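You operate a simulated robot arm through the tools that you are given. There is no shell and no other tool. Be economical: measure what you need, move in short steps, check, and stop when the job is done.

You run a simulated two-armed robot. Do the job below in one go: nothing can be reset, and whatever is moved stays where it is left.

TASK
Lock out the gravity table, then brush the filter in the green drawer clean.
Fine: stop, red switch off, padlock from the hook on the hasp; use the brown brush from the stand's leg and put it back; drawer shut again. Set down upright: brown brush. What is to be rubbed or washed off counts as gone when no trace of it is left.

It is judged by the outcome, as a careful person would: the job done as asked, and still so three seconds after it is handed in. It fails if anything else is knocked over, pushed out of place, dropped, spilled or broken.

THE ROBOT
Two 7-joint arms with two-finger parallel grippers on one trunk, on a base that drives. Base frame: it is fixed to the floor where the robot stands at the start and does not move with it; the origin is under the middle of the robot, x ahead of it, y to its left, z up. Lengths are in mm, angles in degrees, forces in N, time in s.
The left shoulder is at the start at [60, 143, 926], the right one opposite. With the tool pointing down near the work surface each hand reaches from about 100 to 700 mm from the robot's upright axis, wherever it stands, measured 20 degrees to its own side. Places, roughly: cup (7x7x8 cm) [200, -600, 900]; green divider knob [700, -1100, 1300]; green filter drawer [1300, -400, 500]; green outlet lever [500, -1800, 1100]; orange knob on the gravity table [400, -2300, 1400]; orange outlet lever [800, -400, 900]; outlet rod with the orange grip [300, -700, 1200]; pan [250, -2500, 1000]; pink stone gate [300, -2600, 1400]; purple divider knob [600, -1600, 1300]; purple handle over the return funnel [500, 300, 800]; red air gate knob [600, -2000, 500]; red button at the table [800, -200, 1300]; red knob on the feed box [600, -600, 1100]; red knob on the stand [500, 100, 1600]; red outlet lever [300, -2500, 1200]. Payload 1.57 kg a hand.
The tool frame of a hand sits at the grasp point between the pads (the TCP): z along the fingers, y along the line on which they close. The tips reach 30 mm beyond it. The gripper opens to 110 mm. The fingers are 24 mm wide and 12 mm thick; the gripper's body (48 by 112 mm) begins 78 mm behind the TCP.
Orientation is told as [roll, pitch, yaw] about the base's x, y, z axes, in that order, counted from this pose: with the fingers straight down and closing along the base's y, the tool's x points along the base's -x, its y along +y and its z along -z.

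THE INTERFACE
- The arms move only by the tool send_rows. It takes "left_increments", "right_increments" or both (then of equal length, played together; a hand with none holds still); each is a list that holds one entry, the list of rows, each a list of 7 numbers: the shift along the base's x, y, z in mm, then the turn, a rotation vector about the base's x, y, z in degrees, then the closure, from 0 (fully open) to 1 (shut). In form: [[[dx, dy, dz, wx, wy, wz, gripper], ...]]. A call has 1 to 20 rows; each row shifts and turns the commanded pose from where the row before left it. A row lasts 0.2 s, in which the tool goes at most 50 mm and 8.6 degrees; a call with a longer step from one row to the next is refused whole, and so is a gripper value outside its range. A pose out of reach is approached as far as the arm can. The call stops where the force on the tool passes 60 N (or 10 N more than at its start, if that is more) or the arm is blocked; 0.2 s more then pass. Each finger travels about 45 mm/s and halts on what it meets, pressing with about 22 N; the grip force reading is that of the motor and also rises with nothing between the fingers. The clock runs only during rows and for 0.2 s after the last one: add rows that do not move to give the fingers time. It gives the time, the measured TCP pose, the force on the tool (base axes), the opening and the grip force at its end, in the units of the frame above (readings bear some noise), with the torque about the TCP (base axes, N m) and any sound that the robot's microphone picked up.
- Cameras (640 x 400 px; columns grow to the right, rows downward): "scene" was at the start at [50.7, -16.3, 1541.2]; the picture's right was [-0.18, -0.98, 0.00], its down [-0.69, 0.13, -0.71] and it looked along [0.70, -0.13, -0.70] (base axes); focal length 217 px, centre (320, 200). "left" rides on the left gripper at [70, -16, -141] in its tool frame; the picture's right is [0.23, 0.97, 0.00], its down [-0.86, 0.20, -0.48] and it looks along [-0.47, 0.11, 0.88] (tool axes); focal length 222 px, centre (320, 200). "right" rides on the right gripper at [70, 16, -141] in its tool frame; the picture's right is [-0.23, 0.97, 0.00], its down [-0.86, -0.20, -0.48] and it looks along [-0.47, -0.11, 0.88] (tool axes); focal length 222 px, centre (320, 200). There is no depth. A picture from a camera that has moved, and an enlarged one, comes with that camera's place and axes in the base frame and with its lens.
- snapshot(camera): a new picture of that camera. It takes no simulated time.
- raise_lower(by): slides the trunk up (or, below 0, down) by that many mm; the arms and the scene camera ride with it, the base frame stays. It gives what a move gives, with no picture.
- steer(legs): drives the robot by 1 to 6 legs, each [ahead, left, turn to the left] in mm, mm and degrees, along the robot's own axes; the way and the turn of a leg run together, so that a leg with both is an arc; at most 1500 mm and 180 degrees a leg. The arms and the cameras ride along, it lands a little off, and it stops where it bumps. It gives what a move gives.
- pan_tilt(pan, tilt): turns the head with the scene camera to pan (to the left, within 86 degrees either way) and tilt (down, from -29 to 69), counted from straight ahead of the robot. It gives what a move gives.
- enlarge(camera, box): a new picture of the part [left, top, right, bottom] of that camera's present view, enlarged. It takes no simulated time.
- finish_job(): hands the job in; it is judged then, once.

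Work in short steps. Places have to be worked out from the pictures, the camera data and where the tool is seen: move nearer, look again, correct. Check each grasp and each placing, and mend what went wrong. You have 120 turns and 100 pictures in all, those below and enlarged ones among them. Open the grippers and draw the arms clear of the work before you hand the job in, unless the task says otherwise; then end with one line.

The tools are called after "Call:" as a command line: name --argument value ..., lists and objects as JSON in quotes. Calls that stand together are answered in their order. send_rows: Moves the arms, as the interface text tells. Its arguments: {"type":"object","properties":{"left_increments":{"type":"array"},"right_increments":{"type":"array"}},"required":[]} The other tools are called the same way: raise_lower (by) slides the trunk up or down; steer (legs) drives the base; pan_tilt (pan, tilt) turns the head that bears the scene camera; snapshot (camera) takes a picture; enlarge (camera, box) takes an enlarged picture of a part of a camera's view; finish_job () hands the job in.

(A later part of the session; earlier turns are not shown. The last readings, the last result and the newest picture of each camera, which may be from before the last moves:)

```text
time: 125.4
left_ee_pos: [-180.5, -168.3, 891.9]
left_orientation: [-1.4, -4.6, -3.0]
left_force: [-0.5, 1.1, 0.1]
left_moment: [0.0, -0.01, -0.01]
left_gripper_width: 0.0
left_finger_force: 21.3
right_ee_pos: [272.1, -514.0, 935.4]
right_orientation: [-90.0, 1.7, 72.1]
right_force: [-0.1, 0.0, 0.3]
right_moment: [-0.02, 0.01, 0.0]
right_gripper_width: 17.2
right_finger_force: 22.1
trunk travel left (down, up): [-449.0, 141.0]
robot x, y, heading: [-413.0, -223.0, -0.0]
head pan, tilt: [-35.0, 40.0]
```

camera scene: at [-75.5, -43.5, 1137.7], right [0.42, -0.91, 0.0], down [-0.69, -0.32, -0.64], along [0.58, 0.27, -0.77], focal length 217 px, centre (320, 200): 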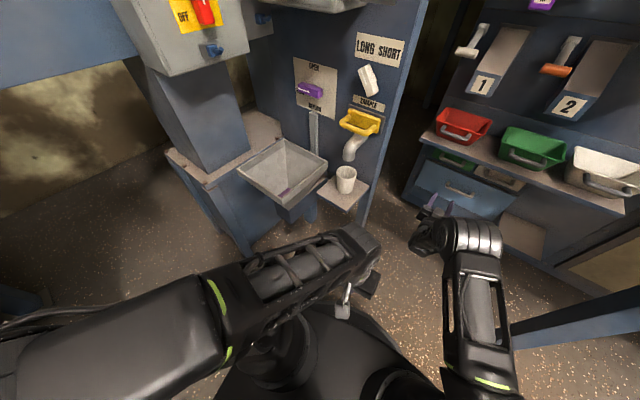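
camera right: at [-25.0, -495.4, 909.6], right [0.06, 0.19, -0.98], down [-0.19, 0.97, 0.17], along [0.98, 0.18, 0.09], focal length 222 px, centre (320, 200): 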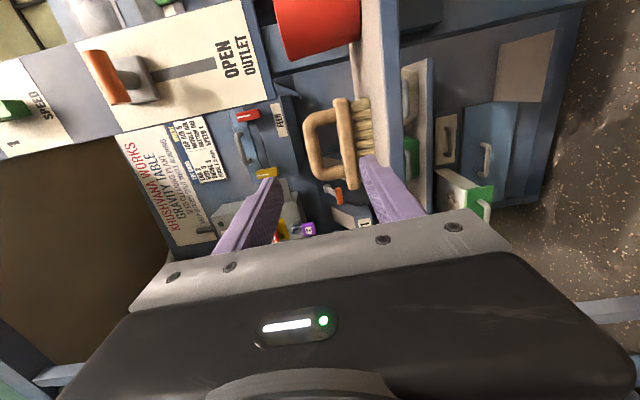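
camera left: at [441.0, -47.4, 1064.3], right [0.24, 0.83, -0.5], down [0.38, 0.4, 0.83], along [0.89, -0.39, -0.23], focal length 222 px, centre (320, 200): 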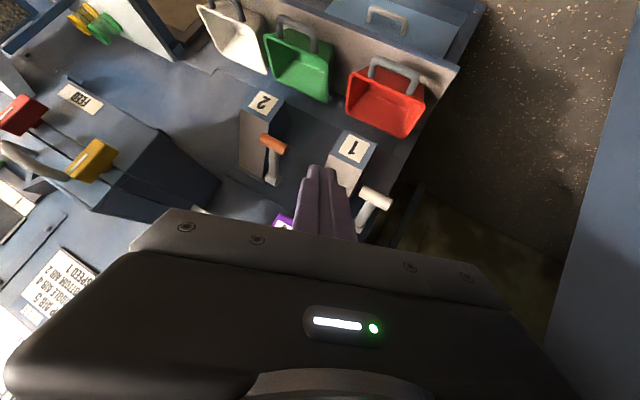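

Brush gripped (17 mm). I lift it 60 mm and draw it back clear of the shelf, then look.

Call:
send_rows --right_increments '[[[0, 0, 15, 0, 0, 0, 1], [0, 0, 20, 0, 0, 0, 1], [0, 0, 25, 0, 0, 0, 1], [-20, 7, 0, 0, 0, 0, 1], [-30, 10, 0, 0, 0, 0, 1], [-30, 10, 0, 0, 0, 0, 1], [0, 0, 0, 0, 0, 0, 1]]]'

Call:
snapshot --camera "right"

```text
time: 127.0
left_ee_pos: [-180.5, -169.7, 891.7]
left_orientation: [-1.4, -4.7, -3.0]
left_force: [-0.1, 0.4, 0.1]
left_moment: [-0.01, -0.01, 0.01]
left_gripper_width: 0.0
left_finger_force: 21.1
right_ee_pos: [190.0, -488.2, 995.9]
right_orientation: [-89.8, 1.7, 72.1]
right_force: [0.1, -0.2, -1.1]
right_moment: [-0.02, 0.02, -0.03]
right_gripper_width: 17.5
right_finger_force: 22.0
trunk travel left (down, up): [-449.0, 141.0]
robot x, y, heading: [-412.6, -228.6, 0.0]
head pan, tilt: [-35.0, 40.0]
```

```text
12 pictures are left
camera right: at [33.1, -512.0, 980.8], right [0.06, 0.19, -0.98], down [-0.19, 0.97, 0.17], along [0.98, 0.18, 0.09], focal length 222 px, centre (320, 200)
```

right: 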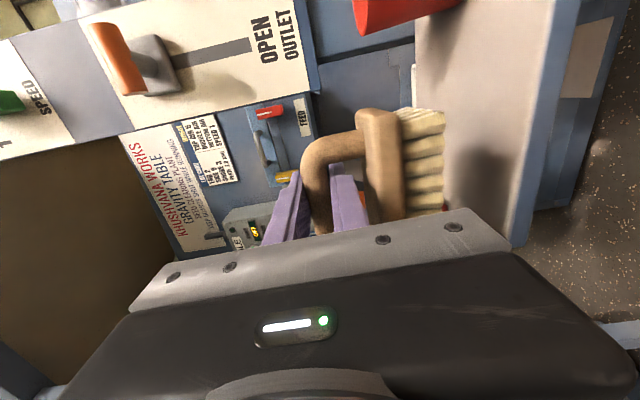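

Held level with bristles down. I shift the robot left 150 mm, stretch the hand forward, and lower the trunk 320 mm.

Call:
steer --legs '[[0, 152, 0]]'

Call:
send_rows --right_increments '[[[7, 20, 0, 0, 0, 0.7, 1], [7, 20, 0, 0, 0, 0.7, 1], [7, 20, 0, 0, 0, 0.7, 1], [7, 20, -10, 0, 0, 0.7, 1], [7, 20, -20, 0, 0, 0.7, 1], [5, 18, -20, 0, 0, 0.5, 1], [0, 0, 0, 0, 0, 0, 1]]]'

Call:
raise_lower --by -320

```text
time: 128.4
left_ee_pos: [-180.7, -14.1, 892.8]
left_orientation: [-1.4, -4.6, -3.1]
left_force: [1.5, 0.5, 0.7]
left_moment: [-0.01, -0.03, 0.0]
left_gripper_width: 0.0
left_finger_force: 21.4
right_ee_pos: [191.0, -332.5, 994.8]
right_orientation: [-89.8, 1.9, 72.2]
right_force: [-0.2, 0.2, -0.9]
right_moment: [0.02, 0.02, 0.0]
right_gripper_width: 17.3
right_finger_force: 22.0
trunk travel left (down, up): [-449.0, 141.0]
robot x, y, heading: [-407.3, -74.8, -0.0]
head pan, tilt: [-35.0, 40.0]
```

```text
time: 129.8
left_ee_pos: [-180.7, -10.0, 889.9]
left_orientation: [-1.7, -4.0, -1.6]
left_force: [0.1, 0.3, -0.8]
left_moment: [0.02, -0.04, -0.01]
left_gripper_width: 0.0
left_finger_force: 21.3
right_ee_pos: [232.0, -243.6, 988.4]
right_orientation: [-90.4, -8.6, 73.3]
right_force: [0.0, 1.1, -1.5]
right_moment: [-0.03, -0.01, 0.03]
right_gripper_width: 17.2
right_finger_force: 22.2
trunk travel left (down, up): [-449.0, 141.0]
robot x, y, heading: [-415.6, -74.0, -0.2]
head pan, tilt: [-35.0, 40.0]
stopped in row 7 (right hand): the arm was blocked; the commanded pose is now the measured one
```

```text
time: 133.0
left_ee_pos: [-180.7, -10.0, 570.2]
left_orientation: [-1.8, -3.9, -1.4]
left_force: [-0.4, 0.5, -0.2]
left_moment: [0.01, 0.01, -0.01]
left_gripper_width: 0.0
left_finger_force: 21.1
right_ee_pos: [231.8, -242.5, 667.2]
right_orientation: [-90.3, -8.5, 73.4]
right_force: [0.4, -0.3, -1.0]
right_moment: [-0.03, 0.03, 0.03]
right_gripper_width: 17.5
right_finger_force: 21.9
trunk travel left (down, up): [-129.0, 461.0]
robot x, y, heading: [-408.2, -66.0, 0.2]
head pan, tilt: [-35.0, 40.0]
```

The arms rubbed (left forearm in the way), tilting the brush slightly; I swing the left hand left, level the brush again and bring it to y≈−215.

Call:
send_rows --left_increments '[[[6, 25, 0, 0, 0, 0, 1], [6, 25, 0, 0, 0, 0, 1], [6, 25, 0, 0, 0, 0, 1], [6, 25, 0, 0, 0, 0, 1], [6, 25, 0, 0, 0, 0, 1], [6, 25, 0, 0, 0, 0, 1], [0, 0, 0, 0, 0, 0, 1]]]' --right_increments '[[[0, 0, 0, 0, 0, 0, 1], [0, 0, 0, 0, 0, 0, 1], [0, 0, 0, 0, 0, 0, 1], [6, 5, -10, -4.2, 1.25, 0, 1], [10, 7, -10, -4.2, 1.25, 0, 1], [12, 8, -10, 0, 0, 0, 1], [12, 8, -10, 0, 0, 0, 1]]]'

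Call:
pan_tilt --pan 0 --tilt 45

Call:
snapshot --camera "scene"

```text
time: 134.6
left_ee_pos: [-124.0, 128.3, 584.1]
left_orientation: [-1.6, -3.7, -1.5]
left_force: [0.4, -0.4, 0.4]
left_moment: [-0.02, 0.0, 0.02]
left_gripper_width: 0.1
left_finger_force: 21.6
left hand out of reach, approached as far as the arm can: row 1, 2
right_ee_pos: [272.2, -213.9, 625.6]
right_orientation: [-90.3, 0.6, 73.5]
right_force: [0.0, -0.5, -1.5]
right_moment: [0.01, 0.01, 0.02]
right_gripper_width: 17.7
right_finger_force: 21.6
trunk travel left (down, up): [-129.0, 461.0]
robot x, y, heading: [-414.3, -73.0, -0.1]
head pan, tilt: [-35.0, 40.0]
```

```text
time: 135.6
left_ee_pos: [-125.5, 129.7, 585.5]
left_orientation: [-1.6, -3.7, -1.5]
left_force: [-0.4, -0.5, -0.3]
left_moment: [-0.02, 0.03, 0.01]
left_gripper_width: 0.0
left_finger_force: 21.0
right_ee_pos: [270.9, -212.8, 625.6]
right_orientation: [-90.3, 0.5, 73.5]
right_force: [0.7, -0.6, -1.4]
right_moment: [-0.02, 0.0, 0.03]
right_gripper_width: 17.2
right_finger_force: 22.4
trunk travel left (down, up): [-129.0, 461.0]
robot x, y, heading: [-414.6, -68.2, -0.1]
head pan, tilt: [0.0, 45.0]
```

```text
11 pictures are left
camera scene: at [-361.5, -74.0, 1144.5], right [0.0, -1.0, 0.0], down [-0.71, 0.0, -0.71], along [0.71, 0.0, -0.71], focal length 217 px, centre (320, 200)
```

scene: 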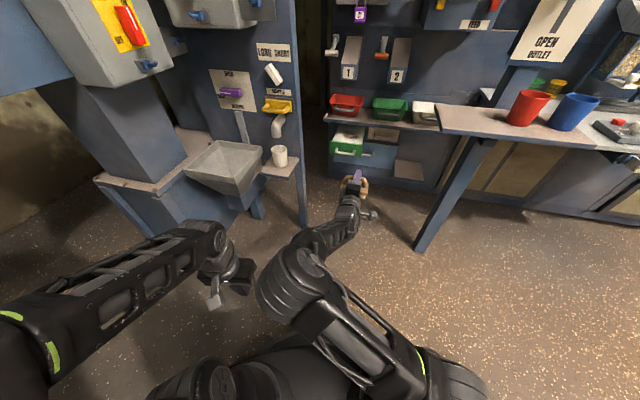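

The brush is level. The left hand would meet the funnel on driving in, so I move it back-left beside the robot and check.

Call:
send_rows --left_increments '[[[-20, 18, -10, 0, 0, 0, 1], [-20, 18, -10, 0, 0, 0, 1], [-20, 18, -10, 0, 0, 0, 1], [-20, 18, -10, 0, 0, 0, 1], [-20, 18, -10, 0, 0, 0, 1], [-20, 18, -10, 0, 0, 0, 1], [-20, 15, -10, 0, 0, 0, 1], [-20, 10, 0, 0, 0, 0, 1]]]'

```text
time: 137.4
left_ee_pos: [-212.6, 297.7, 570.0]
left_orientation: [-1.7, -3.5, -1.5]
left_force: [-0.1, -0.9, -0.1]
left_moment: [0.01, 0.01, 0.01]
left_gripper_width: 0.0
left_finger_force: 21.2
left hand out of reach, approached as far as the arm can: row 1, 2, 3, 4, 5, 6, 7, 8
right_ee_pos: [271.4, -214.3, 626.0]
right_orientation: [-90.4, 0.5, 73.5]
right_force: [-0.7, 0.1, -1.0]
right_moment: [-0.02, 0.0, 0.01]
right_gripper_width: 17.2
right_finger_force: 22.1
trunk travel left (down, up): [-129.0, 461.0]
robot x, y, heading: [-412.5, -73.5, 0.2]
head pan, tilt: [0.0, 45.0]
```

I drive forward 450 mm, brush at z 626 passing beneath the shelf and above the drawer.

Call:
steer --legs '[[300, 0, 0], [150, 0, 0]]'

Call:
snapshot --camera "right"

```text
time: 140.4
left_ee_pos: [235.8, 297.0, 570.0]
left_orientation: [-1.7, -3.6, -1.4]
left_force: [0.7, 0.3, -0.8]
left_moment: [0.04, 0.0, -0.02]
left_gripper_width: 0.0
left_finger_force: 21.1
right_ee_pos: [720.5, -211.7, 626.3]
right_orientation: [-90.2, 0.5, 73.5]
right_force: [-0.3, 0.6, -0.9]
right_moment: [0.03, 0.02, -0.01]
right_gripper_width: 17.5
right_finger_force: 21.2
trunk travel left (down, up): [-129.0, 461.0]
robot x, y, heading: [37.4, -70.6, 0.1]
head pan, tilt: [0.0, 45.0]
```

```text
10 pictures are left
camera right: at [563.7, -240.4, 608.9], right [0.07, 0.21, -0.98], down [-0.22, 0.96, 0.19], along [0.97, 0.2, 0.11], focal length 222 px, centre (320, 200)
```

right: 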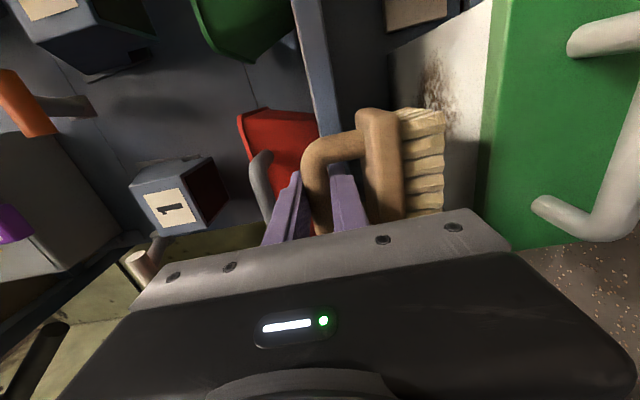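

The filter with its dark smear is in view right behind the drawer front (surface z≈500). I bring the brush over it and descend in small steps to touch.

Call:
send_rows --right_increments '[[[20, -12, 0, 0, 0, 0, 1], [20, -12, 0, 0, 0, 0, 1], [20, -12, -5, 0, 0, 0, 1], [20, -12, -10, 0, 0, 0, 1], [0, 0, -6, 0, 0, 0, 1], [0, 0, -4, 0, 0, 0, 1], [0, 0, -3, 0, 0, 0, 1], [0, 0, -3, 0, 0, 0, 1]]]'

```text
time: 140.9
left_ee_pos: [235.6, 295.4, 570.0]
left_orientation: [-1.6, -3.8, -1.5]
left_force: [0.1, 0.5, 0.7]
left_moment: [-0.01, -0.04, 0.02]
left_gripper_width: 0.2
left_finger_force: 21.1
right_ee_pos: [735.8, -221.8, 623.9]
right_orientation: [-90.2, 0.6, 73.6]
right_force: [-13.1, 2.9, 2.4]
right_moment: [0.07, 0.05, 0.14]
right_gripper_width: 17.5
right_finger_force: 21.8
trunk travel left (down, up): [-129.0, 461.0]
robot x, y, heading: [33.7, -74.9, -0.1]
head pan, tilt: [0.0, 45.0]
stopped in row 2 (right hand): the force on the tool passed its limit at 86 N (the readings are from after the stop); the commanded pose is now the measured one
```

The fingertips met the shelf's front lip (x≈766, z≈600), so the drawer must come out further before brushing. I'll put the brush back for the moment: reverse the way out.

Call:
send_rows --right_increments '[[[-16, 8, 2, 0, 0, 0, 1], [0, 0, 0, 0, 0, 0, 1]]]'

Call:
steer --legs '[[-450, 0, 0]]'

Call:
raise_lower --by 320

Call:
send_rows --right_increments '[[[-10, -15, 20, 0, 0, 0, 1], [-14, -17, 20, 0, 0, 0, 1], [-14, -17, 10, 0, 0, 0, 1], [-14, -17, 0, 0, 0, -0.5, 1], [-14, -17, 0, 0, 0, -0.5, 1], [-14, -17, 0, 0, 0, -0.4, 1], [0, -17, 0, 0, 0, 0, 1], [0, 0, 0, 0, 0, 0, 1]]]'

```text
time: 141.5
left_ee_pos: [236.9, 296.6, 570.3]
left_orientation: [-1.7, -3.6, -1.5]
left_force: [-0.3, -0.1, 0.4]
left_moment: [0.01, 0.0, 0.01]
left_gripper_width: 0.1
left_finger_force: 21.7
right_ee_pos: [720.5, -214.6, 625.8]
right_orientation: [-90.0, 0.5, 73.6]
right_force: [0.2, 0.5, -1.8]
right_moment: [0.0, -0.01, 0.0]
right_gripper_width: 17.3
right_finger_force: 21.5
trunk travel left (down, up): [-129.0, 461.0]
robot x, y, heading: [35.9, -72.1, -0.1]
head pan, tilt: [0.0, 45.0]
```

```text
time: 144.3
left_ee_pos: [-224.7, 296.6, 569.1]
left_orientation: [-1.7, -3.6, -2.0]
left_force: [0.2, 0.2, -0.2]
left_moment: [0.0, -0.05, 0.01]
left_gripper_width: 0.2
left_finger_force: 21.3
right_ee_pos: [254.9, -218.7, 626.2]
right_orientation: [-90.1, 0.4, 73.0]
right_force: [-0.3, -0.1, -1.5]
right_moment: [0.01, 0.02, -0.03]
right_gripper_width: 17.5
right_finger_force: 21.9
trunk travel left (down, up): [-129.0, 461.0]
robot x, y, heading: [-431.1, -71.1, -0.4]
head pan, tilt: [0.0, 45.0]
```

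```text
time: 147.4
left_ee_pos: [-224.0, 296.6, 890.5]
left_orientation: [-1.7, -3.7, -2.1]
left_force: [-0.4, 0.2, -0.8]
left_moment: [0.02, 0.0, -0.03]
left_gripper_width: 0.1
left_finger_force: 21.0
right_ee_pos: [256.3, -218.6, 944.2]
right_orientation: [-90.1, 0.4, 73.0]
right_force: [0.1, 0.0, -1.6]
right_moment: [-0.03, 0.01, 0.01]
right_gripper_width: 17.3
right_finger_force: 22.1
trunk travel left (down, up): [-449.0, 141.0]
robot x, y, heading: [-431.1, -69.5, -0.4]
head pan, tilt: [0.0, 45.0]
```

```text
time: 149.2
left_ee_pos: [-222.7, 296.8, 890.2]
left_orientation: [-1.6, -3.6, -2.1]
left_force: [-0.4, -0.1, 0.3]
left_moment: [-0.02, 0.03, -0.01]
left_gripper_width: 0.1
left_finger_force: 21.5
right_ee_pos: [176.7, -334.6, 994.2]
right_orientation: [-90.1, 0.5, 71.6]
right_force: [-1.0, -0.1, -1.8]
right_moment: [0.02, 0.03, -0.01]
right_gripper_width: 17.3
right_finger_force: 22.4
trunk travel left (down, up): [-449.0, 141.0]
robot x, y, heading: [-427.0, -72.4, -0.3]
head pan, tilt: [0.0, 45.0]
```

Now shift right and set the brush down at its original pose, [272,-514,935].

Call:
steer --legs '[[0, -152, 0]]'

```text
time: 150.6
left_ee_pos: [-224.1, 141.7, 889.5]
left_orientation: [-1.7, -3.5, -2.0]
left_force: [-0.5, -0.5, 0.6]
left_moment: [0.04, 0.01, 0.02]
left_gripper_width: 0.0
left_finger_force: 21.8
right_ee_pos: [175.6, -490.1, 994.4]
right_orientation: [-90.0, 0.5, 71.6]
right_force: [-0.8, -1.2, -1.8]
right_moment: [-0.02, 0.01, 0.04]
right_gripper_width: 17.2
right_finger_force: 22.1
trunk travel left (down, up): [-449.0, 141.0]
robot x, y, heading: [-429.0, -225.8, -0.7]
head pan, tilt: [0.0, 45.0]
```

I move over the spot and lower until the shelf carries the brush.

Call:
send_rows --right_increments '[[[24, -6, 0, 0, 0, 0.5, 1], [24, -6, 0, 0, 0, 0, 1], [24, -6, 0, 0, 0, 0, 1], [24, -6, 0, 0, 0, 0, 1], [0, 0, -20, 0, 0, 0, 1], [0, 0, -20, 0, 0, 0, 1], [0, 0, -10, 0, 0, 0, 1], [0, 0, -5, 0, 0, 0, 1], [0, 0, -2, 0, 0, 0, 1], [0, 0, 0, 0, 0, 0, 1]]]'

```text
time: 152.8
left_ee_pos: [-226.2, 141.9, 889.9]
left_orientation: [-1.7, -3.5, -1.9]
left_force: [-0.2, -1.0, -0.2]
left_moment: [0.02, 0.0, 0.0]
left_gripper_width: 0.2
left_finger_force: 21.5
right_ee_pos: [271.8, -513.9, 937.9]
right_orientation: [-90.2, 0.5, 72.1]
right_force: [-0.2, -0.2, -0.8]
right_moment: [-0.01, 0.02, 0.01]
right_gripper_width: 17.4
right_finger_force: 22.4
trunk travel left (down, up): [-449.0, 141.0]
robot x, y, heading: [-429.6, -226.8, -0.4]
head pan, tilt: [0.0, 45.0]
```

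Call:
send_rows --right_increments '[[[0, 0, -1.5, 0, 0, 0, 1], [0, 0, -1.5, 0, 0, 0, 1], [0, 0, 0, 0, 0, 0, 1]]]'

```text
time: 153.6
left_ee_pos: [-225.6, 141.6, 890.2]
left_orientation: [-1.7, -3.5, -2.0]
left_force: [-0.6, -1.5, 0.0]
left_moment: [-0.01, 0.0, 0.02]
left_gripper_width: 0.0
left_finger_force: 21.2
right_ee_pos: [271.6, -514.5, 933.9]
right_orientation: [-90.0, 0.5, 72.1]
right_force: [-0.1, 0.2, -2.7]
right_moment: [-0.02, 0.02, 0.01]
right_gripper_width: 17.3
right_finger_force: 22.1
trunk travel left (down, up): [-449.0, 141.0]
robot x, y, heading: [-430.5, -224.3, -0.4]
head pan, tilt: [0.0, 45.0]
```

Not yet touching; a few more fine steps down.

Call:
send_rows --right_increments '[[[0, 0, -1.5, 0, 0, 0, 1], [0, 0, -1.5, 0, 0, 0, 1], [0, 0, 0, 0, 0, 0, 1]]]'

Call:
enlarge --camera "right" --box '[220, 60, 460, 230]'

```text
time: 154.4
left_ee_pos: [-224.9, 142.7, 890.4]
left_orientation: [-1.7, -3.7, -2.1]
left_force: [0.0, -0.2, -0.1]
left_moment: [0.0, -0.02, 0.0]
left_gripper_width: 0.0
left_finger_force: 20.9
right_ee_pos: [272.9, -512.6, 933.2]
right_orientation: [-90.2, 0.5, 72.2]
right_force: [2.5, 0.7, 4.0]
right_moment: [-0.21, 0.08, 0.05]
right_gripper_width: 17.2
right_finger_force: 21.5
trunk travel left (down, up): [-449.0, 141.0]
robot x, y, heading: [-431.7, -229.0, -0.6]
head pan, tilt: [0.0, 45.0]
```

```text
2.35 times, centred on (340, 145) of right
camera zoom: at [115.6, -536.8, 915.8], right [0.07, 0.21, -0.98], down [-0.19, 0.96, 0.19], along [0.98, 0.18, 0.11], focal length 523 px, centre (273, 329)
```

zoom: 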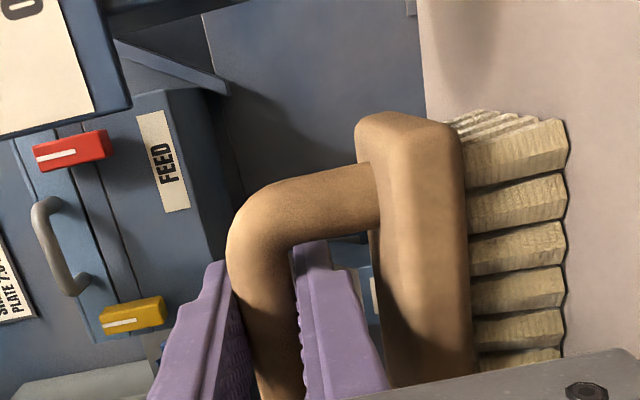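

The brush stands on the shelf (4 N contact). I release, back away, and go to the drawer handle again: robot left, hand ahead and down.

Call:
send_rows --right_increments '[[[0, 0, 0, 0, 0, 0, 0.85], [0, 0, 0, 0, 0, 0, 0.71], [0, 0, 0, 0, 0, 0, 0.71], [-12, 4, 0, 0, 0, 0, 0.71], [-20, 6.5, 0, 0, 0, 0, 0.71], [-24, 8, 0, 0, 0, 0, 0.71], [-30, 10, 0, 0, 0, 0, 0.6], [-10, 3, 0, 0, 0, 0, 0.4]]]'

Call:
steer --legs '[[0, 155, 0]]'

Call:
send_rows --right_increments '[[[10, 18, -20, 0, 0, 0.5, 0.4], [12, 18, -20, 0, 0, 0.5, 0.4], [14, 18, -20, 0, 0, 0.5, 0.4], [14, 18, -20, 0, 0, 0.5, 0.4], [14, 18, -20, 0, 0, 0.5, 0.4], [14, 18, -20, 0, 0, 0.5, 0.4], [5, 5, -20, 0, 0, 0.5, 0.4], [0, 0, 0, 0, 0, 0, 0.4]]]'

Call:
raise_lower --by -320

```text
time: 156.2
left_ee_pos: [-225.4, 142.7, 889.9]
left_orientation: [-1.7, -3.7, -2.0]
left_force: [-0.4, 0.7, 0.6]
left_moment: [0.0, 0.02, -0.01]
left_gripper_width: 0.0
left_finger_force: 21.3
right_ee_pos: [175.3, -480.6, 933.0]
right_orientation: [-90.1, 0.6, 72.1]
right_force: [-0.6, -0.1, 0.0]
right_moment: [0.0, -0.02, -0.04]
right_gripper_width: 66.2
right_finger_force: 0.1
trunk travel left (down, up): [-449.0, 141.0]
robot x, y, heading: [-425.7, -223.4, -0.5]
head pan, tilt: [0.0, 45.0]
```

```text
time: 157.6
left_ee_pos: [-223.8, 294.5, 890.1]
left_orientation: [-1.9, -3.6, -2.1]
left_force: [-0.4, 0.5, -0.3]
left_moment: [-0.03, 0.0, 0.01]
left_gripper_width: 0.2
left_finger_force: 21.3
right_ee_pos: [176.8, -328.8, 933.6]
right_orientation: [-90.2, 0.6, 72.2]
right_force: [0.6, 0.3, 0.0]
right_moment: [0.0, -0.05, -0.02]
right_gripper_width: 65.9
right_finger_force: 0.2
trunk travel left (down, up): [-449.0, 141.0]
robot x, y, heading: [-430.0, -75.1, -0.6]
head pan, tilt: [0.0, 45.0]
```

```text
time: 159.4
left_ee_pos: [-223.8, 291.7, 890.0]
left_orientation: [-1.6, -3.7, -2.1]
left_force: [-1.1, 0.1, -0.7]
left_moment: [0.01, 0.0, 0.0]
left_gripper_width: 0.3
left_finger_force: 21.5
right_ee_pos: [260.9, -217.5, 792.8]
right_orientation: [-90.1, 0.5, 75.6]
right_force: [0.1, 0.1, -0.7]
right_moment: [-0.01, 0.05, 0.01]
right_gripper_width: 66.2
right_finger_force: 0.1
trunk travel left (down, up): [-449.0, 141.0]
robot x, y, heading: [-430.3, -70.7, -0.6]
head pan, tilt: [0.0, 45.0]
```

```text
time: 162.6
left_ee_pos: [-223.9, 292.9, 569.3]
left_orientation: [-1.8, -3.6, -2.1]
left_force: [0.6, -1.0, -0.8]
left_moment: [0.01, -0.01, 0.03]
left_gripper_width: 0.0
left_finger_force: 21.6
right_ee_pos: [260.5, -218.8, 473.1]
right_orientation: [-90.1, 0.5, 75.6]
right_force: [-0.5, 0.5, -0.2]
right_moment: [0.01, 0.02, 0.01]
right_gripper_width: 66.2
right_finger_force: 0.1
trunk travel left (down, up): [-129.0, 461.0]
robot x, y, heading: [-424.5, -71.9, -0.6]
head pan, tilt: [0.0, 45.0]
```

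Drive forward 385 mm toward the handle and take a look.

Call:
steer --legs '[[385, 8, 0.5]]'

Call:
snapshot --camera "right"

```text
time: 165.0
left_ee_pos: [162.7, 302.8, 570.1]
left_orientation: [-1.7, -3.6, -1.4]
left_force: [-0.1, 0.3, 0.4]
left_moment: [-0.02, 0.0, 0.0]
left_gripper_width: 0.1
left_finger_force: 20.9
right_ee_pos: [652.1, -202.7, 473.8]
right_orientation: [-90.1, 0.4, 76.3]
right_force: [-0.1, 0.2, 0.1]
right_moment: [-0.03, 0.03, 0.02]
right_gripper_width: 65.6
right_finger_force: 0.1
trunk travel left (down, up): [-129.0, 461.0]
robot x, y, heading: [-36.4, -67.4, 0.3]
head pan, tilt: [0.0, 45.0]
```

```text
8 pictures are left
camera right: at [498.3, -237.6, 456.5], right [0.05, 0.21, -0.98], down [-0.26, 0.95, 0.19], along [0.96, 0.25, 0.11], focal length 222 px, centre (320, 200)
```

right: 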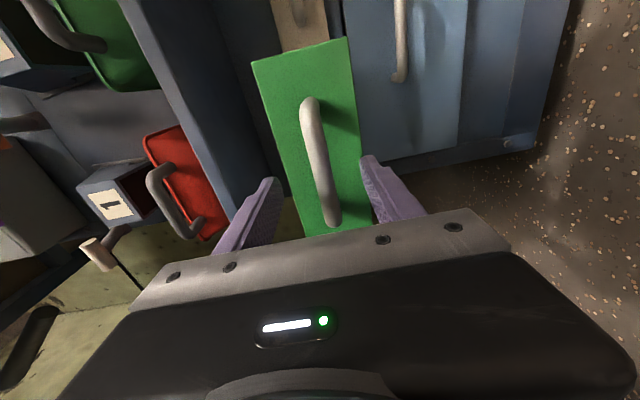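

The bar lies between the fingers; I advance, close and pull ~170 mm further, watching for the stop.

Call:
send_rows --right_increments '[[[16, -7, -2, 0, 0, 0, 0.4], [15, -8, -1, 0, 0, 0, 0.4], [0, 0, 0, 0, 0, 0, 0.7], [0, 0, 0, 0, 0, 0, 1], [0, 0, 0, 0, 0, 0, 1], [0, 0, 0, 0, 0, 0, 1], [-8, 1.9, 0, 0, 0, 0, 1], [-15, 3.6, 0, 0, 0, 0, 1], [-15, 3.6, 0, 0, 0, 0, 1], [-15, 3.6, 0, 0, 0, 0, 1], [-15, 3.6, 0, 0, 0, 0, 1], [-15, 3.6, 0, 0, 0, 0, 1]]]'

```text
time: 167.6
left_ee_pos: [161.8, 304.1, 569.3]
left_orientation: [-1.7, -3.6, -1.4]
left_force: [-0.1, 0.9, -0.3]
left_moment: [-0.03, -0.02, -0.02]
left_gripper_width: 0.0
left_finger_force: 21.2
right_ee_pos: [601.2, -195.9, 470.0]
right_orientation: [-90.2, 0.5, 76.6]
right_force: [7.2, 14.1, 3.0]
right_moment: [0.66, -0.13, -0.2]
right_gripper_width: 15.9
right_finger_force: 31.2
trunk travel left (down, up): [-129.0, 461.0]
robot x, y, heading: [-38.6, -69.3, 0.4]
head pan, tilt: [0.0, 45.0]
```

Still sliding easily (total ~308 mm out). I check from the head camera how much filter is exposed.

Call:
pan_tilt --pan -8 --tilt 45

Call:
enlarge --camera "scene" --box '[270, 40, 430, 140]'

```text
time: 168.3
left_ee_pos: [162.0, 303.5, 569.4]
left_orientation: [-1.9, -3.6, -1.3]
left_force: [0.5, 0.1, 0.9]
left_moment: [-0.03, 0.03, 0.02]
left_gripper_width: 0.2
left_finger_force: 21.4
right_ee_pos: [601.1, -196.6, 469.7]
right_orientation: [-90.2, 0.5, 76.6]
right_force: [4.0, 21.4, 4.2]
right_moment: [0.75, -0.18, 0.24]
right_gripper_width: 15.7
right_finger_force: 31.7
trunk travel left (down, up): [-129.0, 461.0]
robot x, y, heading: [-36.1, -68.4, 0.3]
head pan, tilt: [-8.0, 45.0]
```

```text
4.00 times, centred on (350, 90) of scene
camera zoom: at [12.7, -78.6, 1144.6], right [-0.14, -0.99, 0.0], down [-0.7, 0.1, -0.71], along [0.7, -0.1, -0.71], focal length 869 px, centre (200, 640)
```

zoom: 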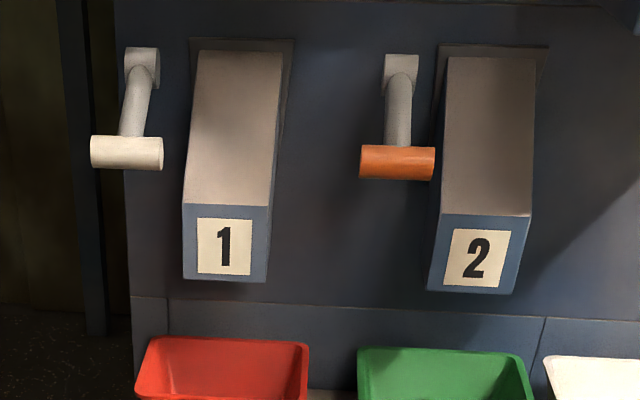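

Aimed too high; one more, lower.

Call:
enlarge --camera "scene" --box '[250, 120, 430, 232]'

```text
3.56 times, centred on (340, 176) of scene
camera zoom: at [12.7, -78.6, 1144.6], right [-0.14, -0.99, 0.0], down [-0.7, 0.1, -0.71], along [0.7, -0.1, -0.71], focal length 772 px, centre (249, 285)
```

zoom: 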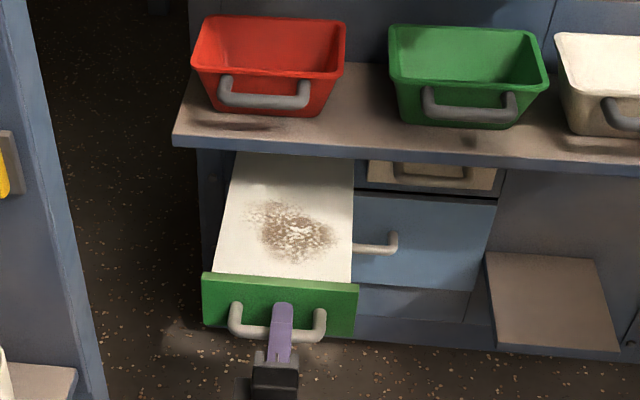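

The filter's dirt patch spans x≈660–790, y≈−184…−290. The shelf lip allows the brush to x≈765, so I pull ~50 mm more, then release and back off.

Call:
send_rows --right_increments '[[[-10, 4, 0, 0, 0, 0, 1], [-14, 3.6, 0, 0, 0, 0, 1], [-14, 3.6, 0, 0, 0, 0, 1], [-14, 3.6, 0, 0, 0, 0, 1], [0, 0, 0, 0, 0, 0, 1]]]'

```text
time: 169.5
left_ee_pos: [161.8, 302.3, 569.1]
left_orientation: [-1.7, -3.6, -1.3]
left_force: [0.7, -0.7, -0.6]
left_moment: [-0.01, 0.01, 0.0]
left_gripper_width: 0.0
left_finger_force: 21.7
right_ee_pos: [549.1, -182.4, 469.8]
right_orientation: [-90.1, 0.5, 76.3]
right_force: [8.2, 16.0, 3.6]
right_moment: [0.73, -0.17, -0.5]
right_gripper_width: 15.8
right_finger_force: 31.4
trunk travel left (down, up): [-129.0, 461.0]
robot x, y, heading: [-40.5, -64.5, 0.3]
head pan, tilt: [-8.0, 45.0]
```

Enough. I release, back off, return to the brush: drive back, raise, shift right.

Call:
send_rows --right_increments '[[[0, 0, 0, 0, 0, 0, 0.7], [0, 0, 0, 0, 0, 0, 0.5], [0, 0, 0, 0, 0, 0, 0.4], [-12, 3, 0, 0, 0, 0, 0.4], [-14, 3, 0, 0, 0, 0, 0.4]]]'

Call:
steer --legs '[[-385, 0, -0.3]]'

Call:
raise_lower --by 320

Call:
send_rows --right_increments '[[[5, -20, 25, 0, 0, -0.7, 0.4], [5, -20, 25, 0, 0, -0.7, 0.4], [5, -20, 25, 0, 0, -0.7, 0.5], [5, -20, 25, 0, 0, -0.7, 0.6], [5, -20, 25, 0, 0, -0.7, 0.71], [5, -20, 20, 0, 0, -0.7, 0.71], [0, 0, 0, 0, 0, 0, 0.71]]]'

```text
time: 170.7
left_ee_pos: [162.2, 301.9, 569.3]
left_orientation: [-1.7, -3.6, -1.3]
left_force: [0.8, -0.4, 0.1]
left_moment: [0.0, -0.03, 0.0]
left_gripper_width: 0.0
left_finger_force: 21.2
right_ee_pos: [521.9, -178.9, 469.3]
right_orientation: [-90.1, 0.6, 76.4]
right_force: [-0.1, -0.1, -0.6]
right_moment: [0.01, 0.01, 0.01]
right_gripper_width: 65.8
right_finger_force: 0.1
trunk travel left (down, up): [-129.0, 461.0]
robot x, y, heading: [-37.7, -66.7, 0.3]
head pan, tilt: [-8.0, 45.0]
```

```text
time: 173.2
left_ee_pos: [-228.9, 302.0, 571.2]
left_orientation: [-1.7, -3.6, -1.3]
left_force: [-0.4, -0.3, -0.4]
left_moment: [-0.03, -0.03, -0.03]
left_gripper_width: 0.0
left_finger_force: 20.9
right_ee_pos: [132.1, -178.9, 468.9]
right_orientation: [-90.1, 0.6, 76.4]
right_force: [-0.8, 0.6, -0.1]
right_moment: [0.01, 0.0, 0.03]
right_gripper_width: 66.0
right_finger_force: 0.1
trunk travel left (down, up): [-129.0, 461.0]
robot x, y, heading: [-428.0, -64.5, 0.1]
head pan, tilt: [-8.0, 45.0]
```

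```text
time: 176.3
left_ee_pos: [-229.5, 301.1, 889.8]
left_orientation: [-1.8, -3.6, -1.3]
left_force: [0.9, 0.4, -0.4]
left_moment: [-0.01, 0.0, 0.0]
left_gripper_width: 0.0
left_finger_force: 21.7
right_ee_pos: [132.0, -176.9, 790.0]
right_orientation: [-90.1, 0.5, 76.4]
right_force: [0.1, -0.2, 0.1]
right_moment: [-0.02, 0.02, -0.02]
right_gripper_width: 65.9
right_finger_force: 0.0
trunk travel left (down, up): [-449.0, 141.0]
robot x, y, heading: [-430.3, -68.0, 0.1]
head pan, tilt: [-8.0, 45.0]
```

```text
time: 177.9
left_ee_pos: [-228.9, 301.0, 889.7]
left_orientation: [-1.7, -3.6, -1.3]
left_force: [0.8, -0.6, 0.0]
left_moment: [-0.04, 0.02, 0.01]
left_gripper_width: 0.0
left_finger_force: 21.5
right_ee_pos: [163.1, -299.3, 935.1]
right_orientation: [-90.1, 0.5, 72.2]
right_force: [-0.8, -0.6, 0.6]
right_moment: [-0.01, -0.01, 0.01]
right_gripper_width: 32.2
right_finger_force: 0.2
trunk travel left (down, up): [-449.0, 141.0]
robot x, y, heading: [-430.3, -66.6, 0.3]
head pan, tilt: [-8.0, 45.0]
```

Now shift right 180 mm to line up behind the brush.

Call:
steer --legs '[[0, -178, 0]]'

```text
time: 179.4
left_ee_pos: [-227.0, 119.5, 890.5]
left_orientation: [-1.8, -3.6, -1.2]
left_force: [-0.1, -0.4, -0.1]
left_moment: [0.04, -0.02, -0.02]
left_gripper_width: 0.1
left_finger_force: 21.1
right_ee_pos: [163.0, -481.0, 934.5]
right_orientation: [-90.1, 0.4, 72.2]
right_force: [-1.2, 0.5, -0.5]
right_moment: [0.01, 0.01, 0.02]
right_gripper_width: 31.8
right_finger_force: 0.1
trunk travel left (down, up): [-449.0, 141.0]
robot x, y, heading: [-429.9, -253.4, 0.2]
head pan, tilt: [-8.0, 45.0]
```

I slide in along the same line and grip the bar again.

Call:
send_rows --right_increments '[[[10, 1, -1, 0, 0, 0, 0.71], [20, -6.5, 0, 0, 0, 0, 0.71], [20, -6.5, 0, 0, 0, 0, 0.71], [20, -6.5, 0, 0, 0, 0, 0.71], [16, -5.2, 0, 0, 0, 0, 0.71], [12, -4, 0, 0, 0, 0, 0.71], [11, -3.6, 0, 0, 0, 0, 0.71], [0, 0, 0, 0, 0, 0, 0.85], [0, 0, 0, 0, 0, 0, 1], [0, 0, 0, 0, 0, 0, 1], [0, 0, 0, 0, 0, 0, 1]]]'

```text
time: 181.8
left_ee_pos: [-227.5, 120.0, 890.2]
left_orientation: [-1.7, -3.6, -1.2]
left_force: [-0.7, -0.8, -0.6]
left_moment: [0.0, 0.02, 0.01]
left_gripper_width: 0.0
left_finger_force: 21.4
right_ee_pos: [271.8, -511.6, 934.3]
right_orientation: [-90.2, 0.4, 72.2]
right_force: [-0.1, 0.6, -0.7]
right_moment: [0.01, -0.02, -0.03]
right_gripper_width: 17.3
right_finger_force: 22.5
trunk travel left (down, up): [-449.0, 141.0]
robot x, y, heading: [-427.4, -250.3, 0.5]
head pan, tilt: [-8.0, 45.0]
```

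Gripped. Lift, back out, shift left, stretch forward, lower and drive in to the drawer.

Call:
send_rows --right_increments '[[[0, 0, 15, 0, 0, 0, 1], [0, 0, 20, 0, 0, 0, 1], [0, 0, 25, 0, 0, 0, 1], [-20, 7, 0, 0, 0, 0, 1], [-30, 10, 0, 0, 0, 0, 1], [-30, 10, 0, 0, 0, 0, 1], [0, 0, 0, 0, 0, 0, 1]]]'

Call:
steer --legs '[[0, 182, 0]]'

Call:
send_rows --right_increments '[[[7, 17, 0, 0, 0, 0.6, 1], [7, 17, -5, 0, 0, 0.6, 1], [7, 17, -10, 0, 0, 0.6, 1], [7, 17, -10, 0, 0, 0.6, 1], [7, 17, -10, 0, 0, 0.6, 1], [8, 17, -10, 0, 0, 0.6, 1], [0, 0, 0, 0, 0, 0, 1]]]'

Call:
raise_lower --by -320

```text
time: 183.4
left_ee_pos: [-229.1, 119.4, 889.9]
left_orientation: [-1.8, -3.6, -1.2]
left_force: [0.7, 0.1, 0.6]
left_moment: [-0.02, 0.02, -0.01]
left_gripper_width: 0.0
left_finger_force: 20.9
right_ee_pos: [190.5, -486.4, 994.5]
right_orientation: [-90.1, 0.5, 72.2]
right_force: [-0.4, -0.5, -1.1]
right_moment: [-0.01, -0.02, 0.0]
right_gripper_width: 17.4
right_finger_force: 21.9
trunk travel left (down, up): [-449.0, 141.0]
robot x, y, heading: [-432.2, -253.6, 0.2]
head pan, tilt: [-8.0, 45.0]
```

```text
time: 185.0
left_ee_pos: [-229.1, 307.2, 889.6]
left_orientation: [-1.8, -3.6, -1.3]
left_force: [0.0, 0.5, 0.0]
left_moment: [-0.03, -0.01, -0.01]
left_gripper_width: 0.1
left_finger_force: 21.0
right_ee_pos: [189.7, -299.9, 993.3]
right_orientation: [-90.2, 0.7, 72.0]
right_force: [0.1, 0.3, -1.6]
right_moment: [0.0, -0.03, 0.02]
right_gripper_width: 17.5
right_finger_force: 21.5
trunk travel left (down, up): [-449.0, 141.0]
robot x, y, heading: [-425.4, -62.9, 0.0]
head pan, tilt: [-8.0, 45.0]
```

```text
time: 186.6
left_ee_pos: [-229.0, 305.2, 890.1]
left_orientation: [-1.7, -3.7, -1.3]
left_force: [0.2, -0.3, 1.6]
left_moment: [-0.01, -0.01, -0.01]
left_gripper_width: 0.0
left_finger_force: 21.8
right_ee_pos: [234.1, -199.5, 947.2]
right_orientation: [-90.1, 0.5, 75.6]
right_force: [0.3, 0.1, -1.9]
right_moment: [-0.02, 0.03, 0.01]
right_gripper_width: 17.5
right_finger_force: 21.7
trunk travel left (down, up): [-449.0, 141.0]
robot x, y, heading: [-428.2, -65.4, 0.1]
head pan, tilt: [-8.0, 45.0]
```

```text
time: 189.8
left_ee_pos: [-227.5, 306.3, 569.3]
left_orientation: [-1.7, -3.6, -1.3]
left_force: [0.1, 0.1, -0.5]
left_moment: [-0.03, -0.01, 0.01]
left_gripper_width: 0.1
left_finger_force: 21.0
right_ee_pos: [232.3, -199.9, 626.8]
right_orientation: [-90.1, 0.5, 75.7]
right_force: [-0.5, 0.0, -1.8]
right_moment: [-0.02, 0.02, 0.01]
right_gripper_width: 17.4
right_finger_force: 22.0
trunk travel left (down, up): [-129.0, 461.0]
robot x, y, heading: [-425.2, -64.6, 0.2]
head pan, tilt: [-8.0, 45.0]
```

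Drive 390 mm in, then move over the patch centre (~[665,-221]) and descend gently to find contact.

Call:
steer --legs '[[390, 0, 0]]'

Call:
send_rows --right_increments '[[[18, -8, 0, 0, 0, 0, 1], [18, -8, 0, 0, 0, 0, 1], [5, -4, -5, 0, 0, 0, 1], [0, 0, -6, 0, 0, 0, 1], [0, 0, -5, 0, 0, 0, 1], [0, 0, -3, 0, 0, 0, 1], [0, 0, -3, 0, 0, 0, 1], [0, 0, 0, 0, 0, 0, 1]]]'

```text
time: 192.2
left_ee_pos: [154.1, 308.0, 570.5]
left_orientation: [-1.8, -3.6, -1.2]
left_force: [0.4, 0.3, 0.1]
left_moment: [-0.01, 0.06, -0.01]
left_gripper_width: 0.2
left_finger_force: 21.0
right_ee_pos: [618.4, -195.5, 627.7]
right_orientation: [-90.1, 0.5, 75.9]
right_force: [0.5, 0.4, -1.3]
right_moment: [-0.01, -0.02, 0.03]
right_gripper_width: 17.6
right_finger_force: 22.1
trunk travel left (down, up): [-129.0, 461.0]
robot x, y, heading: [-44.5, -61.1, 0.6]
head pan, tilt: [-8.0, 45.0]
```

```text
time: 194.0
left_ee_pos: [154.7, 308.3, 569.6]
left_orientation: [-1.6, -3.7, -1.2]
left_force: [-0.2, -0.4, -0.7]
left_moment: [0.0, 0.01, 0.01]
left_gripper_width: 0.0
left_finger_force: 21.7
right_ee_pos: [659.1, -213.8, 605.2]
right_orientation: [-90.2, 0.5, 75.9]
right_force: [-0.4, -0.3, -1.1]
right_moment: [0.02, -0.01, 0.02]
right_gripper_width: 17.5
right_finger_force: 21.7
trunk travel left (down, up): [-129.0, 461.0]
robot x, y, heading: [-42.5, -62.7, 0.5]
head pan, tilt: [-8.0, 45.0]
```

Not touching yet at z 605; continue in 2–3 mm steps.

Call:
send_rows --right_increments '[[[0, -3, -3, 0, 0, 0, 1], [0, -2, -3, 0, 0, 0, 1], [0, 0, -2, 0, 0, 0, 1], [0, 0, -2, 0, 0, 0, 1], [0, 0, 0, 0, 0, 0, 1]]]'

```text
time: 195.2
left_ee_pos: [153.8, 307.4, 568.4]
left_orientation: [-1.6, -3.6, -1.2]
left_force: [-0.8, 0.2, -0.2]
left_moment: [-0.03, 0.02, 0.0]
left_gripper_width: 0.0
left_finger_force: 21.1
right_ee_pos: [660.4, -220.7, 595.6]
right_orientation: [-90.1, 0.5, 75.9]
right_force: [0.5, -0.6, -2.1]
right_moment: [-0.03, 0.0, -0.01]
right_gripper_width: 17.4
right_finger_force: 21.9
trunk travel left (down, up): [-129.0, 461.0]
robot x, y, heading: [-42.8, -64.6, 0.4]
head pan, tilt: [-8.0, 45.0]
```

Call:
send_rows --right_increments '[[[0, 0, -2, 0, 0, 0, 1], [0, 0, -2, 0, 0, 0, 1], [0, 0, -2, 0, 0, 0, 1], [0, 0, -2, 0, 0, 0, 1], [0, 0, 0, 0, 0, 0, 1]]]'

Call:
enlarge --camera "right" --box '[220, 20, 560, 240]'

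```text
time: 196.4
left_ee_pos: [154.0, 308.0, 569.9]
left_orientation: [-1.8, -3.7, -1.2]
left_force: [1.1, -1.3, 0.6]
left_moment: [-0.04, 0.0, 0.0]
left_gripper_width: 0.0
left_finger_force: 20.8
right_ee_pos: [658.8, -220.5, 586.9]
right_orientation: [-90.1, 0.5, 75.9]
right_force: [0.1, 0.3, -1.4]
right_moment: [-0.01, 0.0, 0.02]
right_gripper_width: 17.6
right_finger_force: 21.6
trunk travel left (down, up): [-129.0, 461.0]
robot x, y, heading: [-42.5, -63.2, 0.3]
head pan, tilt: [-8.0, 45.0]
```

```text
1.82 times, centred on (390, 130) of right
camera zoom: at [503.7, -253.5, 570.5], right [0.05, 0.21, -0.98], down [-0.26, 0.95, 0.19], along [0.97, 0.24, 0.11], focal length 404 px, centre (193, 327)
```

zoom: 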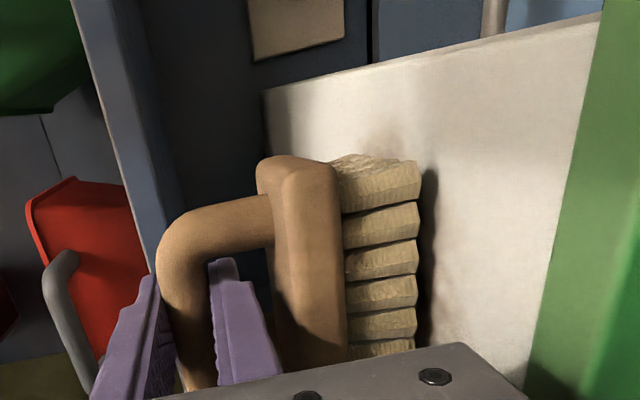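

The bristles are just above the filter (shadow close). Continue down in 2 mm steps.

Call:
send_rows --right_increments '[[[0, 0, -2, 0, 0, 0, 1], [0, 0, -2, 0, 0, 0, 1], [0, 0, -2, 0, 0, 0, 1], [0, 0, 0, 0, 0, 0, 1]]]'

```text
time: 197.4
left_ee_pos: [154.3, 308.4, 569.8]
left_orientation: [-1.7, -3.7, -1.0]
left_force: [-0.5, 0.4, -0.4]
left_moment: [-0.06, 0.03, 0.0]
left_gripper_width: 0.0
left_finger_force: 21.5
right_ee_pos: [659.2, -218.5, 581.0]
right_orientation: [-90.1, 0.6, 75.9]
right_force: [0.4, -1.0, -1.4]
right_moment: [-0.01, -0.02, 0.0]
right_gripper_width: 17.6
right_finger_force: 21.7
trunk travel left (down, up): [-129.0, 461.0]
robot x, y, heading: [-40.0, -63.0, 0.2]
head pan, tilt: [-8.0, 45.0]
```

Call:
send_rows --right_increments '[[[0, 0, -2, 0, 0, 0, 1], [0, 0, -2, 0, 0, 0, 1], [0, 0, -1.5, 0, 0, 0, 1], [0, 0, 0, 0, 0, 0, 1]]]'

```text
time: 198.4
left_ee_pos: [153.5, 307.6, 570.1]
left_orientation: [-1.6, -3.7, -1.2]
left_force: [1.2, -0.3, -0.3]
left_moment: [0.0, 0.0, 0.0]
left_gripper_width: 0.2
left_finger_force: 21.3
right_ee_pos: [659.4, -219.4, 580.5]
right_orientation: [-90.6, 0.4, 76.1]
right_force: [1.6, 1.6, 23.7]
right_moment: [-0.26, 0.07, 0.03]
right_gripper_width: 17.7
right_finger_force: 22.0
trunk travel left (down, up): [-129.0, 461.0]
robot x, y, heading: [-44.3, -65.2, 0.2]
head pan, tilt: [-8.0, 45.0]
```

Contact at z≈580 (24 N, a bit stiff); I ease up 2.5 mm and make the first strokes along the drawer.

Call:
send_rows --right_increments '[[[0, 0, 2.5, 0, 0, 0, 1], [-18, 4.4, 0, 0, 0, 0, 1], [-18, 4.4, 0, 0, 0, 0, 1], [18, -4.4, 0, 0, 0, 0, 1], [18, -4.4, 0, 0, 0, 0, 1], [18, -4.4, 0, 0, 0, 0, 1], [18, -4.4, 0, 0, 0, 0, 1], [18, -4.4, 0, 0, 0, 0, 1], [15, -3.6, 0, 0, 0, 0, 1], [-15, 3.6, 0, 0, 0, 0, 1], [-18, 4.4, 0, 0, 0, 0, 1], [-18, 4.4, 0, 0, 0, 0, 1], [-18, 4.4, 0, 0, 0, 0, 1], [-18, 4.4, 0, 0, 0, 0, 1], [-18, 4.4, 0, 0, 0, 0, 1]]]'

```text
time: 201.6
left_ee_pos: [152.9, 308.4, 570.0]
left_orientation: [-1.7, -3.7, -1.2]
left_force: [0.3, -0.6, 0.2]
left_moment: [-0.02, 0.02, -0.01]
left_gripper_width: 0.0
left_finger_force: 21.7
right_ee_pos: [622.1, -209.9, 580.1]
right_orientation: [-90.5, 0.5, 76.0]
right_force: [4.6, 4.4, 21.9]
right_moment: [-0.22, 0.16, 0.02]
right_gripper_width: 17.3
right_finger_force: 22.6
trunk travel left (down, up): [-129.0, 461.0]
robot x, y, heading: [-40.3, -62.5, 0.3]
head pan, tilt: [-8.0, 45.0]
```

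Strokes run smoothly. Now lanes offset to the left and right.

Call:
send_rows --right_increments '[[[4, 16, 1, 0, 0, 0, 1], [18, -4.4, 0, 0, 0, 0, 1], [18, -4.4, 0, 0, 0, 0, 1], [18, -4.4, 0, 0, 0, 0, 1], [18, -4.4, 0, 0, 0, 0, 1], [18, -4.4, 0, 0, 0, 0, 1], [13, -3.2, 0, 0, 0, 0, 1], [-4, -17, 0, 0, 0, 0, 1], [-4, -17, 0, 0, 0, 0, 1], [-16, 3.9, 0, 0, 0, 0, 1], [-18, 4.4, 0, 0, 0, 0, 1], [-18, 4.4, 0, 0, 0, 0, 1], [-18, 4.4, 0, 0, 0, 0, 1], [-18, 4.4, 0, 0, 0, 0, 1], [-12, 3, 0, 0, 0, 0, 1]]]'

Call:
send_rows --right_increments '[[[18, -4.4, 0, 0, 0, 0, 1], [18, -4.4, 0, 0, 0, 0, 1], [18, -4.4, 0, 0, 0, 0, 1], [18, -4.4, 0, 0, 0, 0, 1], [18, -4.4, 0, 0, 0, 0, 1], [12, -3, 0, 0, 0, 0, 1], [4, 17, 0, 0, 0, 0, 1], [-16, 3.9, 0, 0, 0, 0, 1], [-18, 4.4, 0, 0, 0, 0, 1], [-18, 4.4, 0, 0, 0, 0, 1], [-18, 4.4, 0, 0, 0, 0, 1], [-18, 4.4, 0, 0, 0, 0, 1], [0, 0, 20, 0, 0, 0, 1], [0, 0, 25, 0, 0, 0, 1]]]'

Call:
enlarge --camera "scene" --box '[250, 120, 430, 232]'

```text
time: 204.8
left_ee_pos: [153.2, 307.8, 570.8]
left_orientation: [-1.7, -3.8, -1.2]
left_force: [-0.7, -0.5, -0.2]
left_moment: [0.03, -0.01, 0.0]
left_gripper_width: 0.0
left_finger_force: 21.4
right_ee_pos: [621.4, -231.5, 580.6]
right_orientation: [-90.4, 0.5, 75.8]
right_force: [5.2, -2.0, 18.5]
right_moment: [-0.25, 0.18, -0.01]
right_gripper_width: 17.6
right_finger_force: 22.0
trunk travel left (down, up): [-129.0, 461.0]
robot x, y, heading: [-44.2, -63.4, 0.4]
head pan, tilt: [-8.0, 45.0]
```

```text
time: 207.8
left_ee_pos: [154.6, 308.1, 569.2]
left_orientation: [-1.6, -3.6, -1.2]
left_force: [0.0, 0.2, 0.4]
left_moment: [-0.01, 0.0, -0.03]
left_gripper_width: 0.0
left_finger_force: 21.5
right_ee_pos: [638.4, -217.9, 622.4]
right_orientation: [-89.8, 0.6, 75.9]
right_force: [1.2, 0.3, -1.6]
right_moment: [0.03, -0.01, -0.01]
right_gripper_width: 17.3
right_finger_force: 21.4
trunk travel left (down, up): [-129.0, 461.0]
robot x, y, heading: [-45.3, -65.9, 0.5]
head pan, tilt: [-8.0, 45.0]
```

```text
3.56 times, centred on (340, 176) of scene
camera zoom: at [6.3, -74.7, 1144.4], right [-0.13, -0.99, 0.0], down [-0.7, 0.09, -0.71], along [0.7, -0.09, -0.71], focal length 772 px, centre (249, 285)
```

zoom: 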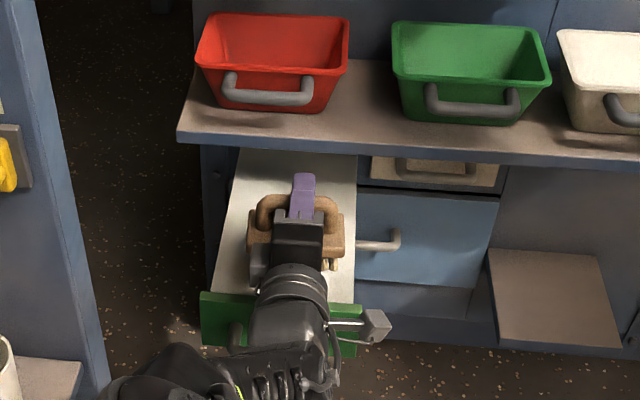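

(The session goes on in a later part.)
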